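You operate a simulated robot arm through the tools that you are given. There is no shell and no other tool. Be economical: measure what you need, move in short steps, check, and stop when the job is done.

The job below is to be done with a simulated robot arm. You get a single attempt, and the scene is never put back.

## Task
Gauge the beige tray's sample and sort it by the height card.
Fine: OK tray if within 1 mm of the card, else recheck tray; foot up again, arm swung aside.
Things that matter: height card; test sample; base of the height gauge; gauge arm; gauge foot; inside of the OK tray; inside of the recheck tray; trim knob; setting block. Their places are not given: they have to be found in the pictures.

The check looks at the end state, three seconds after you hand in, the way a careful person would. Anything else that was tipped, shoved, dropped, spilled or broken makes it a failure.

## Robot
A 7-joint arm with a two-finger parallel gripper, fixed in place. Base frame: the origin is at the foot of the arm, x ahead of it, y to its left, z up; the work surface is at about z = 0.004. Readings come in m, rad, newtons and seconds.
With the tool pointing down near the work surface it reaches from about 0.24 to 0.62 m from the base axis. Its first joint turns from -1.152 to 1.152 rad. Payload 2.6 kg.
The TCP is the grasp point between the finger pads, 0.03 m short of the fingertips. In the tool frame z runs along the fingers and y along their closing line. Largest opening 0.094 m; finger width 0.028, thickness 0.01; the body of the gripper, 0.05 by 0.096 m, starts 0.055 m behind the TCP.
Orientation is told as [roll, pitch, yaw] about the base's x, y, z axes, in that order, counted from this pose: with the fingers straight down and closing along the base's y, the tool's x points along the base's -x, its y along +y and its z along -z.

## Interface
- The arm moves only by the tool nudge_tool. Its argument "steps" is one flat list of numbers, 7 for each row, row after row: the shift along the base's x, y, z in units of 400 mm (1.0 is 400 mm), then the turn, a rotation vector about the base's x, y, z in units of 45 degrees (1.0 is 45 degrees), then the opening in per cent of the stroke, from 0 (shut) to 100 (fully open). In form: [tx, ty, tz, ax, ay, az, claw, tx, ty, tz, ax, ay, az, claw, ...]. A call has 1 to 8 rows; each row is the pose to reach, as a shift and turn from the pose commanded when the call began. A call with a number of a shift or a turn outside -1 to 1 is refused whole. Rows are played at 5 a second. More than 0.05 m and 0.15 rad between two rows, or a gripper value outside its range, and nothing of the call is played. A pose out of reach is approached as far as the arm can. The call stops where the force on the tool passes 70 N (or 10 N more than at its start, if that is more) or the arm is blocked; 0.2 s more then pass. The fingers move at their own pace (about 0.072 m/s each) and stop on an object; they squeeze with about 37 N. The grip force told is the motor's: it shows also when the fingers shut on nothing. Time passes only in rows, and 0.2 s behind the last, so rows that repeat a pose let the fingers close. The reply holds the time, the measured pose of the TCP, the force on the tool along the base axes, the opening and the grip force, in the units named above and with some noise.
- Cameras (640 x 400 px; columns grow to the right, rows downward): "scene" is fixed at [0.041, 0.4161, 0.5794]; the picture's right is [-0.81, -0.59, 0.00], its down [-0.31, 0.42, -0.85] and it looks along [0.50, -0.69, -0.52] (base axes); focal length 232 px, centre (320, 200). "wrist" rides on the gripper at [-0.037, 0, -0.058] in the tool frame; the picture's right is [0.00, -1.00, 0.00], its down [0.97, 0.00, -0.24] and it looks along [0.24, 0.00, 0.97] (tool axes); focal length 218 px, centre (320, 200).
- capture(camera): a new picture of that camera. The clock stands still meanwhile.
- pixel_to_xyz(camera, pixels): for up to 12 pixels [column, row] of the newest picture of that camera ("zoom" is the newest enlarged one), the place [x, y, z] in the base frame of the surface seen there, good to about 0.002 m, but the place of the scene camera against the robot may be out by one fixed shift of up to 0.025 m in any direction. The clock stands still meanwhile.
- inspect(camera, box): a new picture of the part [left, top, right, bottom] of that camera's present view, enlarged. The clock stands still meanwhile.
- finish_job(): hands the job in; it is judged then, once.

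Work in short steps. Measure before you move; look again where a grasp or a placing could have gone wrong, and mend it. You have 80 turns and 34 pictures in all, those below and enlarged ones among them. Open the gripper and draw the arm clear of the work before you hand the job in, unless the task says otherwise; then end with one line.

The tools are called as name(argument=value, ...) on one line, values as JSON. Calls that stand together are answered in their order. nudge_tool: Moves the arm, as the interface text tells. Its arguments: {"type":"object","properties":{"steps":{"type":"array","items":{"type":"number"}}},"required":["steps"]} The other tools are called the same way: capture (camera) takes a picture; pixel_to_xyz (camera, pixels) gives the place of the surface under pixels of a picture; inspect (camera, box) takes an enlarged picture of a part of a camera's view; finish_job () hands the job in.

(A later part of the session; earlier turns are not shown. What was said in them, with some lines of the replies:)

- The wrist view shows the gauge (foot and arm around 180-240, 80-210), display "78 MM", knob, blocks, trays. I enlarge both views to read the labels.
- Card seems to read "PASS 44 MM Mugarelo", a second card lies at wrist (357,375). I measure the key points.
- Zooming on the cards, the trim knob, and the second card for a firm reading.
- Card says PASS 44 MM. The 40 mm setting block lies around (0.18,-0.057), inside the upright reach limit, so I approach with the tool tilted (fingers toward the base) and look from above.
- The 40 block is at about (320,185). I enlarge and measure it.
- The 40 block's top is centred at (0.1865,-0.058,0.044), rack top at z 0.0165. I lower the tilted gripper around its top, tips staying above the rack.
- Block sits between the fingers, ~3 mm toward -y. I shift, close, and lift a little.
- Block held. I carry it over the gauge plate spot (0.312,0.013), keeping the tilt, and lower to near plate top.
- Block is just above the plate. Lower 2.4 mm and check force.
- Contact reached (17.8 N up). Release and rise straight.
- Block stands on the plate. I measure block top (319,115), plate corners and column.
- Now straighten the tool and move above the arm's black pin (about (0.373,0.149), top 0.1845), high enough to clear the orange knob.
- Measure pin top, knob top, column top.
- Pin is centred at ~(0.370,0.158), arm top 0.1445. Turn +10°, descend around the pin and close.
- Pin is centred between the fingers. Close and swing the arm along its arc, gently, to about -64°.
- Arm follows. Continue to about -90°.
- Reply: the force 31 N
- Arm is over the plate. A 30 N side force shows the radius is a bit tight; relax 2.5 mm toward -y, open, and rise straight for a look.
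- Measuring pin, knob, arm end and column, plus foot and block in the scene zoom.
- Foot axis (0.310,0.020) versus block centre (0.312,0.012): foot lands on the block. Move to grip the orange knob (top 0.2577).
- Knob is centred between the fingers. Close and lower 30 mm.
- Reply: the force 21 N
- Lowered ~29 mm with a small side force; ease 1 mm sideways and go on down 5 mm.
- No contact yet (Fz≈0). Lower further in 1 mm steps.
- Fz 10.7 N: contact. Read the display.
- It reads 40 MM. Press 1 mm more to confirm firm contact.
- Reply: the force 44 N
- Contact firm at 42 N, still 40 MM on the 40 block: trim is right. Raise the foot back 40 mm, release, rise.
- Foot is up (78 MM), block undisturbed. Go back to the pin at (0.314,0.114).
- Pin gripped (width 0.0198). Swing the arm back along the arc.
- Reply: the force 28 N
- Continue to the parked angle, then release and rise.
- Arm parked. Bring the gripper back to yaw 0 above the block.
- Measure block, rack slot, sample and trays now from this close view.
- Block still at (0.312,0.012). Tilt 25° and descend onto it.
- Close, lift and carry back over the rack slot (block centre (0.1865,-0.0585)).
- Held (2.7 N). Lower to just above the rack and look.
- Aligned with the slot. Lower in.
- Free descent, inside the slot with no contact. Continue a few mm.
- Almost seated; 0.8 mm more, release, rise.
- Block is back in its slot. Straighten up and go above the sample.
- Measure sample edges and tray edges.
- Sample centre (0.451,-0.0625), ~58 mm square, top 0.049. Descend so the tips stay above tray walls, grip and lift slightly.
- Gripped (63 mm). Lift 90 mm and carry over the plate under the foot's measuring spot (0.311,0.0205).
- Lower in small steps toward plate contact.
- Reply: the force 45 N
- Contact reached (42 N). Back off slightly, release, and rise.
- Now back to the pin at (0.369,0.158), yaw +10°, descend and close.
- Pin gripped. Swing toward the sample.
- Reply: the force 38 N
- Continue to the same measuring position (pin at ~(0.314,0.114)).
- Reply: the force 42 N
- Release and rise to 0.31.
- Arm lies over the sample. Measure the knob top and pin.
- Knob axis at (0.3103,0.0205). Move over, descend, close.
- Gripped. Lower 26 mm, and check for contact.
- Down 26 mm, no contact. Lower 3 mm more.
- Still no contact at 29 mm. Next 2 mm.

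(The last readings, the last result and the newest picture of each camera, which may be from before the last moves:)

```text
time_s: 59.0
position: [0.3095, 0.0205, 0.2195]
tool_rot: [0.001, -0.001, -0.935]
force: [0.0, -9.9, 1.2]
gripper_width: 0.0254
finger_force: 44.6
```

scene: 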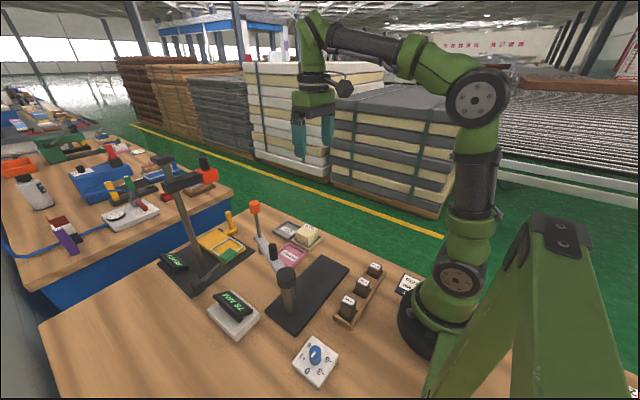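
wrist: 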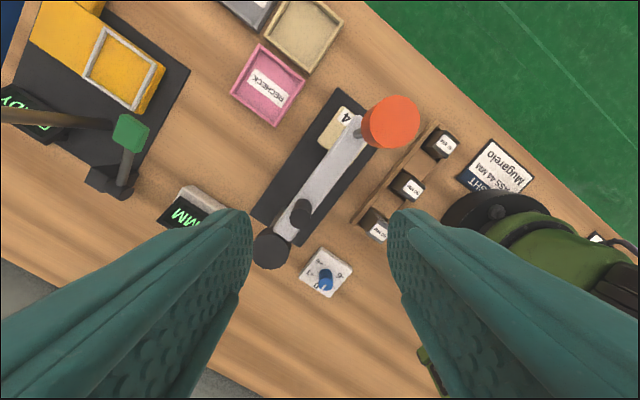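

At 31 mm, no contact. Next 1.6 mm.

nudge_tool(steps=[0, 0, -0.002, 0, 0, 0, 0, 0, 0, -0.004, 0, 0, 0, 0, 0, 0, -0.004, 0, 0, 0, 0])

```text
time_s: 59.8
position: [0.3108, 0.0201, 0.2193]
tool_rot: [0.002, -0.003, -0.936]
force: [-10.3, -15.9, 25.8]
gripper_width: 0.0255
finger_force: 44.8
```

Contact (25.8 N). Read the display.

inspect(camera="scene", box=[200, 190, 380, 350])

```text
2.50 times, centred on (290, 270) of scene
```

zoom: 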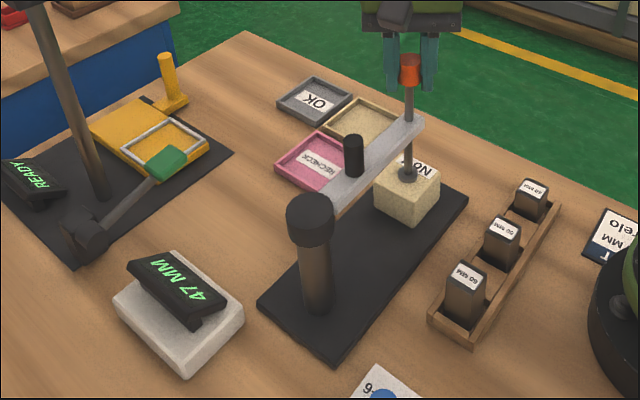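

47 MM against 44: recheck tray. Raise the foot fully, release and rise.

nudge_tool(steps=[0, 0, 0.03, 0, 0, 0, 0, 0, 0, 0.06, 0, 0, 0, 0, 0, 0, 0.082, 0, 0, 0, 0, 0, 0, 0.082, 0, 0, 0, 0, 0, 0, 0.082, 0, 0, 0, 60, 0, 0, 0.082, 0, 0, 0, 60, 0, 0, 0.18, 0, 0, 0, 60, 0, 0, 0.25, 0, 0, 0, 60])

```text
time_s: 61.6
position: [0.3093, 0.0203, 0.3171]
tool_rot: [0.0, 0.002, -0.933]
force: [-0.4, 0.3, 0.4]
gripper_width: 0.0567
finger_force: 0.1
```

Back to the pin and close.

nudge_tool(steps=[0.004, 0.08, 0, 0, 0, 0, 60, 0.008, 0.16, 0, 0, 0, 0, 60, 0.0095, 0.232, 0, 0, 0, 0, 60, 0.0095, 0.232, -0.1, 0, 0, 0, 60, 0.0095, 0.232, -0.2, 0, 0, 0, 60, 0.0095, 0.232, -0.3, 0, 0, 0, 60, 0.0095, 0.232, -0.342, 0, 0, 0, 60, 0.0095, 0.232, -0.342, 0, 0, 0, 0])

```text
time_s: 63.4
position: [0.3126, 0.1125, 0.1797]
tool_rot: [0.0, 0.0, -0.933]
force: [-0.1, -3.0, -3.1]
gripper_width: 0.0199
finger_force: 18.3
```

Swing the arm back along the same arc.

nudge_tool(steps=[0, 0, 0, 0, 0, 0, 0, 0.021, 0.003, 0, 0, 0, 0.17, 0, 0.042, 0.008, 0, 0, 0, 0.34, 0, 0.062, 0.016, 0, 0, 0, 0.51, 0, 0.081, 0.026, 0, 0, 0, 0.68, 0, 0.098, 0.039, 0, 0, 0, 0.85, 0, 0.106, 0.0468, 0, 0, 0, 0.93, 0, 0.106, 0.0468, 0, 0, 0, 0.93, 0])

```text
time_s: 65.2
position: [0.3564, 0.1316, 0.1798]
tool_rot: [-0.001, 0.003, -0.202]
force: [1.5, -7.1, -27.0]
gripper_width: 0.0197
finger_force: 44.9
```

Forces low. Finish the swing to the parked angle, release and rise.

nudge_tool(steps=[0.008, 0.007, 0, 0, 0, 0.08, 0, 0.02, 0.025, 0, 0, 0, 0.23, 0, 0.03, 0.044, 0, 0, 0, 0.38, 0, 0.0375, 0.064, 0, 0, 0, 0.53, 0, 0.0375, 0.064, 0, 0, 0, 0.53, 0, 0.0375, 0.064, 0, 0, 0, 0.53, 60, 0.0375, 0.064, 0.03, 0, 0, 0.53, 60, 0.0375, 0.064, 0.15, 0, 0, 0.53, 60])

```text
time_s: 67.0
position: [0.3716, 0.1584, 0.2427]
tool_rot: [0.001, 0.001, 0.213]
force: [-0.7, -0.1, 0.2]
gripper_width: 0.0565
finger_force: 0.0
```

Return to yaw 0 above the sample, opening fully.

nudge_tool(steps=[0, 0, 0.12, 0, 0, -0.14, 60, -0.02, -0.06, 0.14, 0, 0, -0.271, 100, -0.06, -0.15, 0.14, 0, 0, -0.271, 100, -0.1, -0.25, 0.14, 0, 0, -0.271, 100, -0.1515, -0.345, 0.1, 0, 0, -0.271, 100, -0.1515, -0.345, -0.02, 0, 0, -0.271, 100, -0.1515, -0.345, -0.14, 0, 0, -0.271, 100, -0.1515, -0.345, -0.14, 0, 0, -0.271, 100])

capture(camera="wrist")

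```text
time_s: 68.8
position: [0.31, 0.02, 0.1857]
tool_rot: [-0.001, 0.0, 0.0]
force: [-0.1, 0.3, -0.9]
gripper_width: 0.0939
finger_force: 0.0
```

```text
3 pictures are left
```

wrist: 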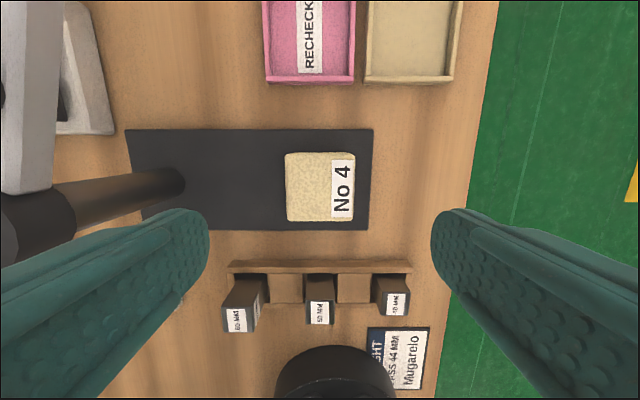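

Sample sits square at (320,187) under the gripper. Descend, grip and lift.

nudge_tool(steps=[0.0025, 0, -0.1, 0, 0, 0, 100, 0.0025, 0, -0.2, 0, 0, 0, 100, 0.0025, 0, -0.28, 0, 0, 0, 100, 0.0025, 0, -0.3205, 0, 0, 0, 100, 0.0025, 0, -0.3205, 0, 0, 0, 0, 0.0025, 0, -0.3205, 0, 0, 0, 0, 0.0025, 0, -0.25, 0, 0, 0, 0, 0.0025, 0, -0.13, 0, 0, 0, 0])

```text
time_s: 70.6
position: [0.3123, 0.0191, 0.1331]
tool_rot: [0.001, 0.003, 0.0]
force: [-0.3, 0.6, -1.5]
gripper_width: 0.063
finger_force: 37.6
```

Held. Carry to the recheck tray centre (0.4525,0.031) and lower to just above the floor.

nudge_tool(steps=[0.09, 0.008, 0, 0, 0, 0, 0, 0.18, 0.016, 0, 0, 0, 0, 0, 0.27, 0.024, 0, 0, 0, 0, 0, 0.3505, 0.03, 0, 0, 0, 0, 0, 0.3505, 0.03, -0.08, 0, 0, 0, 0, 0.3505, 0.03, -0.125, 0, 0, 0, 0, 0.3505, 0.03, -0.125, 0, 0, 0, 0])

capture(camera="wrist")

```text
time_s: 72.2
position: [0.4528, 0.0304, 0.0835]
tool_rot: [0.0, -0.001, 0.0]
force: [1.0, 0.1, -0.4]
gripper_width: 0.0633
finger_force: 36.9
```

```text
2 pictures are left
```

wrist: 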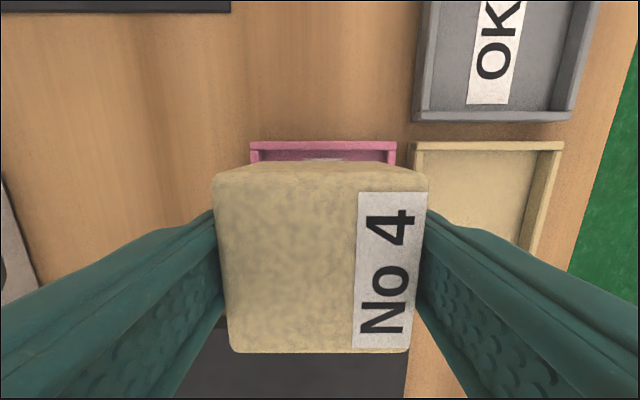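

Tray's far rim spans columns 250–397, centred on the sample. Check its x position.

pixel_to_xyz(camera="wrist", pixels=[[323, 146], [252, 150], [395, 150], [275, 156], [370, 156], [320, 180]])

```text
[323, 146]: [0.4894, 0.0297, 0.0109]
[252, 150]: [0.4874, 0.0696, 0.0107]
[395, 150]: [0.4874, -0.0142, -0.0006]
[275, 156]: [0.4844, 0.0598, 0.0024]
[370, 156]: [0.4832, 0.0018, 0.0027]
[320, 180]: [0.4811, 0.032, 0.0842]
```

Clearances fine. Lower toward the tray floor.

nudge_tool(steps=[-0.0025, 0, -0.04, 0, 0, 0, 0, -0.0025, 0, -0.07, 0, 0, 0, 0, -0.0025, 0, -0.078, 0, 0, 0, 0, -0.0025, 0, -0.078, 0, 0, 0, 0])

```text
time_s: 73.2
position: [0.4509, 0.0305, 0.051]
tool_rot: [0.0, 0.001, -0.001]
force: [0.0, 0.1, -0.6]
gripper_width: 0.0634
finger_force: 36.7
```

Very near the floor; 0.8 mm more, release, then rise well clear.

nudge_tool(steps=[0, 0, -0.002, 0, 0, 0, 0, 0, 0, -0.002, 0, 0, 0, 85, 0, 0, -0.002, 0, 0, 0, 85, 0, 0, 0.1, 0, 0, 0, 85, 0, 0, 0.22, 0, 0, 0, 85, 0, 0, 0.34, 0, 0, 0, 85, 0, -0.05, 0.46, 0, 0, 0, 85, -0.03, -0.15, 0.54, 0, 0, 0, 85])

inspect(camera="scene", box=[200, 190, 380, 350])

```text
refused: row 7 steps farther than a row can; nothing moved
```

```text
2.50 times, centred on (290, 270) of scene
```

zoom: 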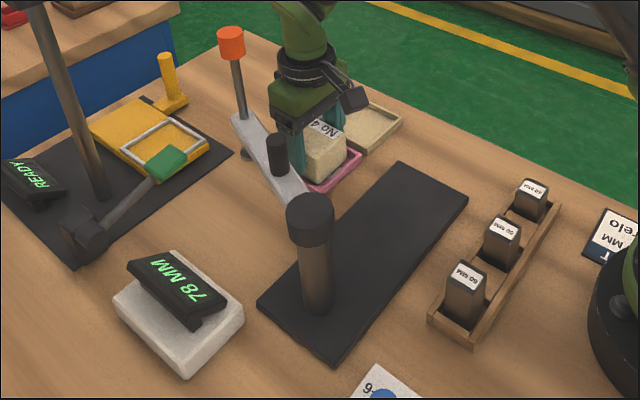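

That call was refused for step size; the picture shows foot up (78 MM), arm aside, sample in the tray. Repeat with smaller rows.

nudge_tool(steps=[0, 0, -0.002, 0, 0, 0, 0, 0, 0, -0.002, 0, 0, 0, 85, 0, 0, -0.002, 0, 0, 0, 85, 0, 0, 0.1, 0, 0, 0, 85, 0, 0, 0.21, 0, 0, 0, 85, 0, 0, 0.32, 0, 0, 0, 85, 0, -0.04, 0.42, 0, 0, 0, 85, -0.02, -0.1, 0.5, 0, 0, 0, 85])

capture(camera="wrist")

```text
time_s: 75.0
position: [0.4418, -0.008, 0.252]
tool_rot: [0.001, -0.001, 0.002]
force: [0.8, -0.4, -0.1]
gripper_width: 0.0797
finger_force: 0.0
```

```text
0 pictures are left
```

wrist: 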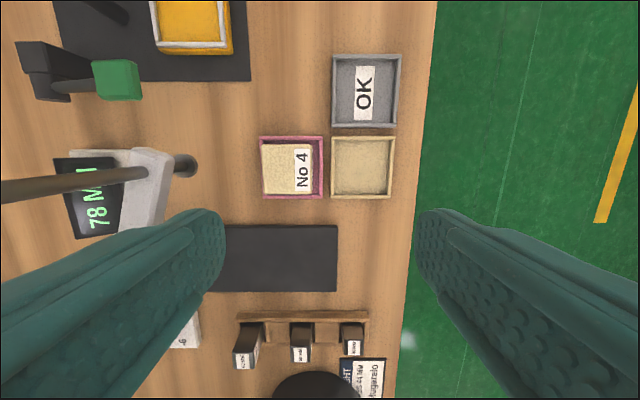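

Sample sits flat in the recheck tray, foot up, arm aside, blocks in their rack. Rise a little more and hand in.

nudge_tool(steps=[-0.05, 0, 0.08, 0, 0, 0, 85, -0.1, 0, 0.16, 0, 0, 0, 85, -0.15, 0, 0.24, 0, 0, 0, 85])

finish_job()

```text
time_s: 75.8
position: [0.3815, -0.0071, 0.3484]
tool_rot: [-0.001, 0.0, 0.0]
force: [0.5, 0.4, -0.1]
gripper_width: 0.0798
finger_force: 0.0
```

```text
The job is handed in.
```

The sample measured 47 mm against the card's 44 mm, so it is in the recheck tray; the gauge had read 40 mm on the 40 mm block, which is back in its rack, the foot is up and the arm is swung aside.
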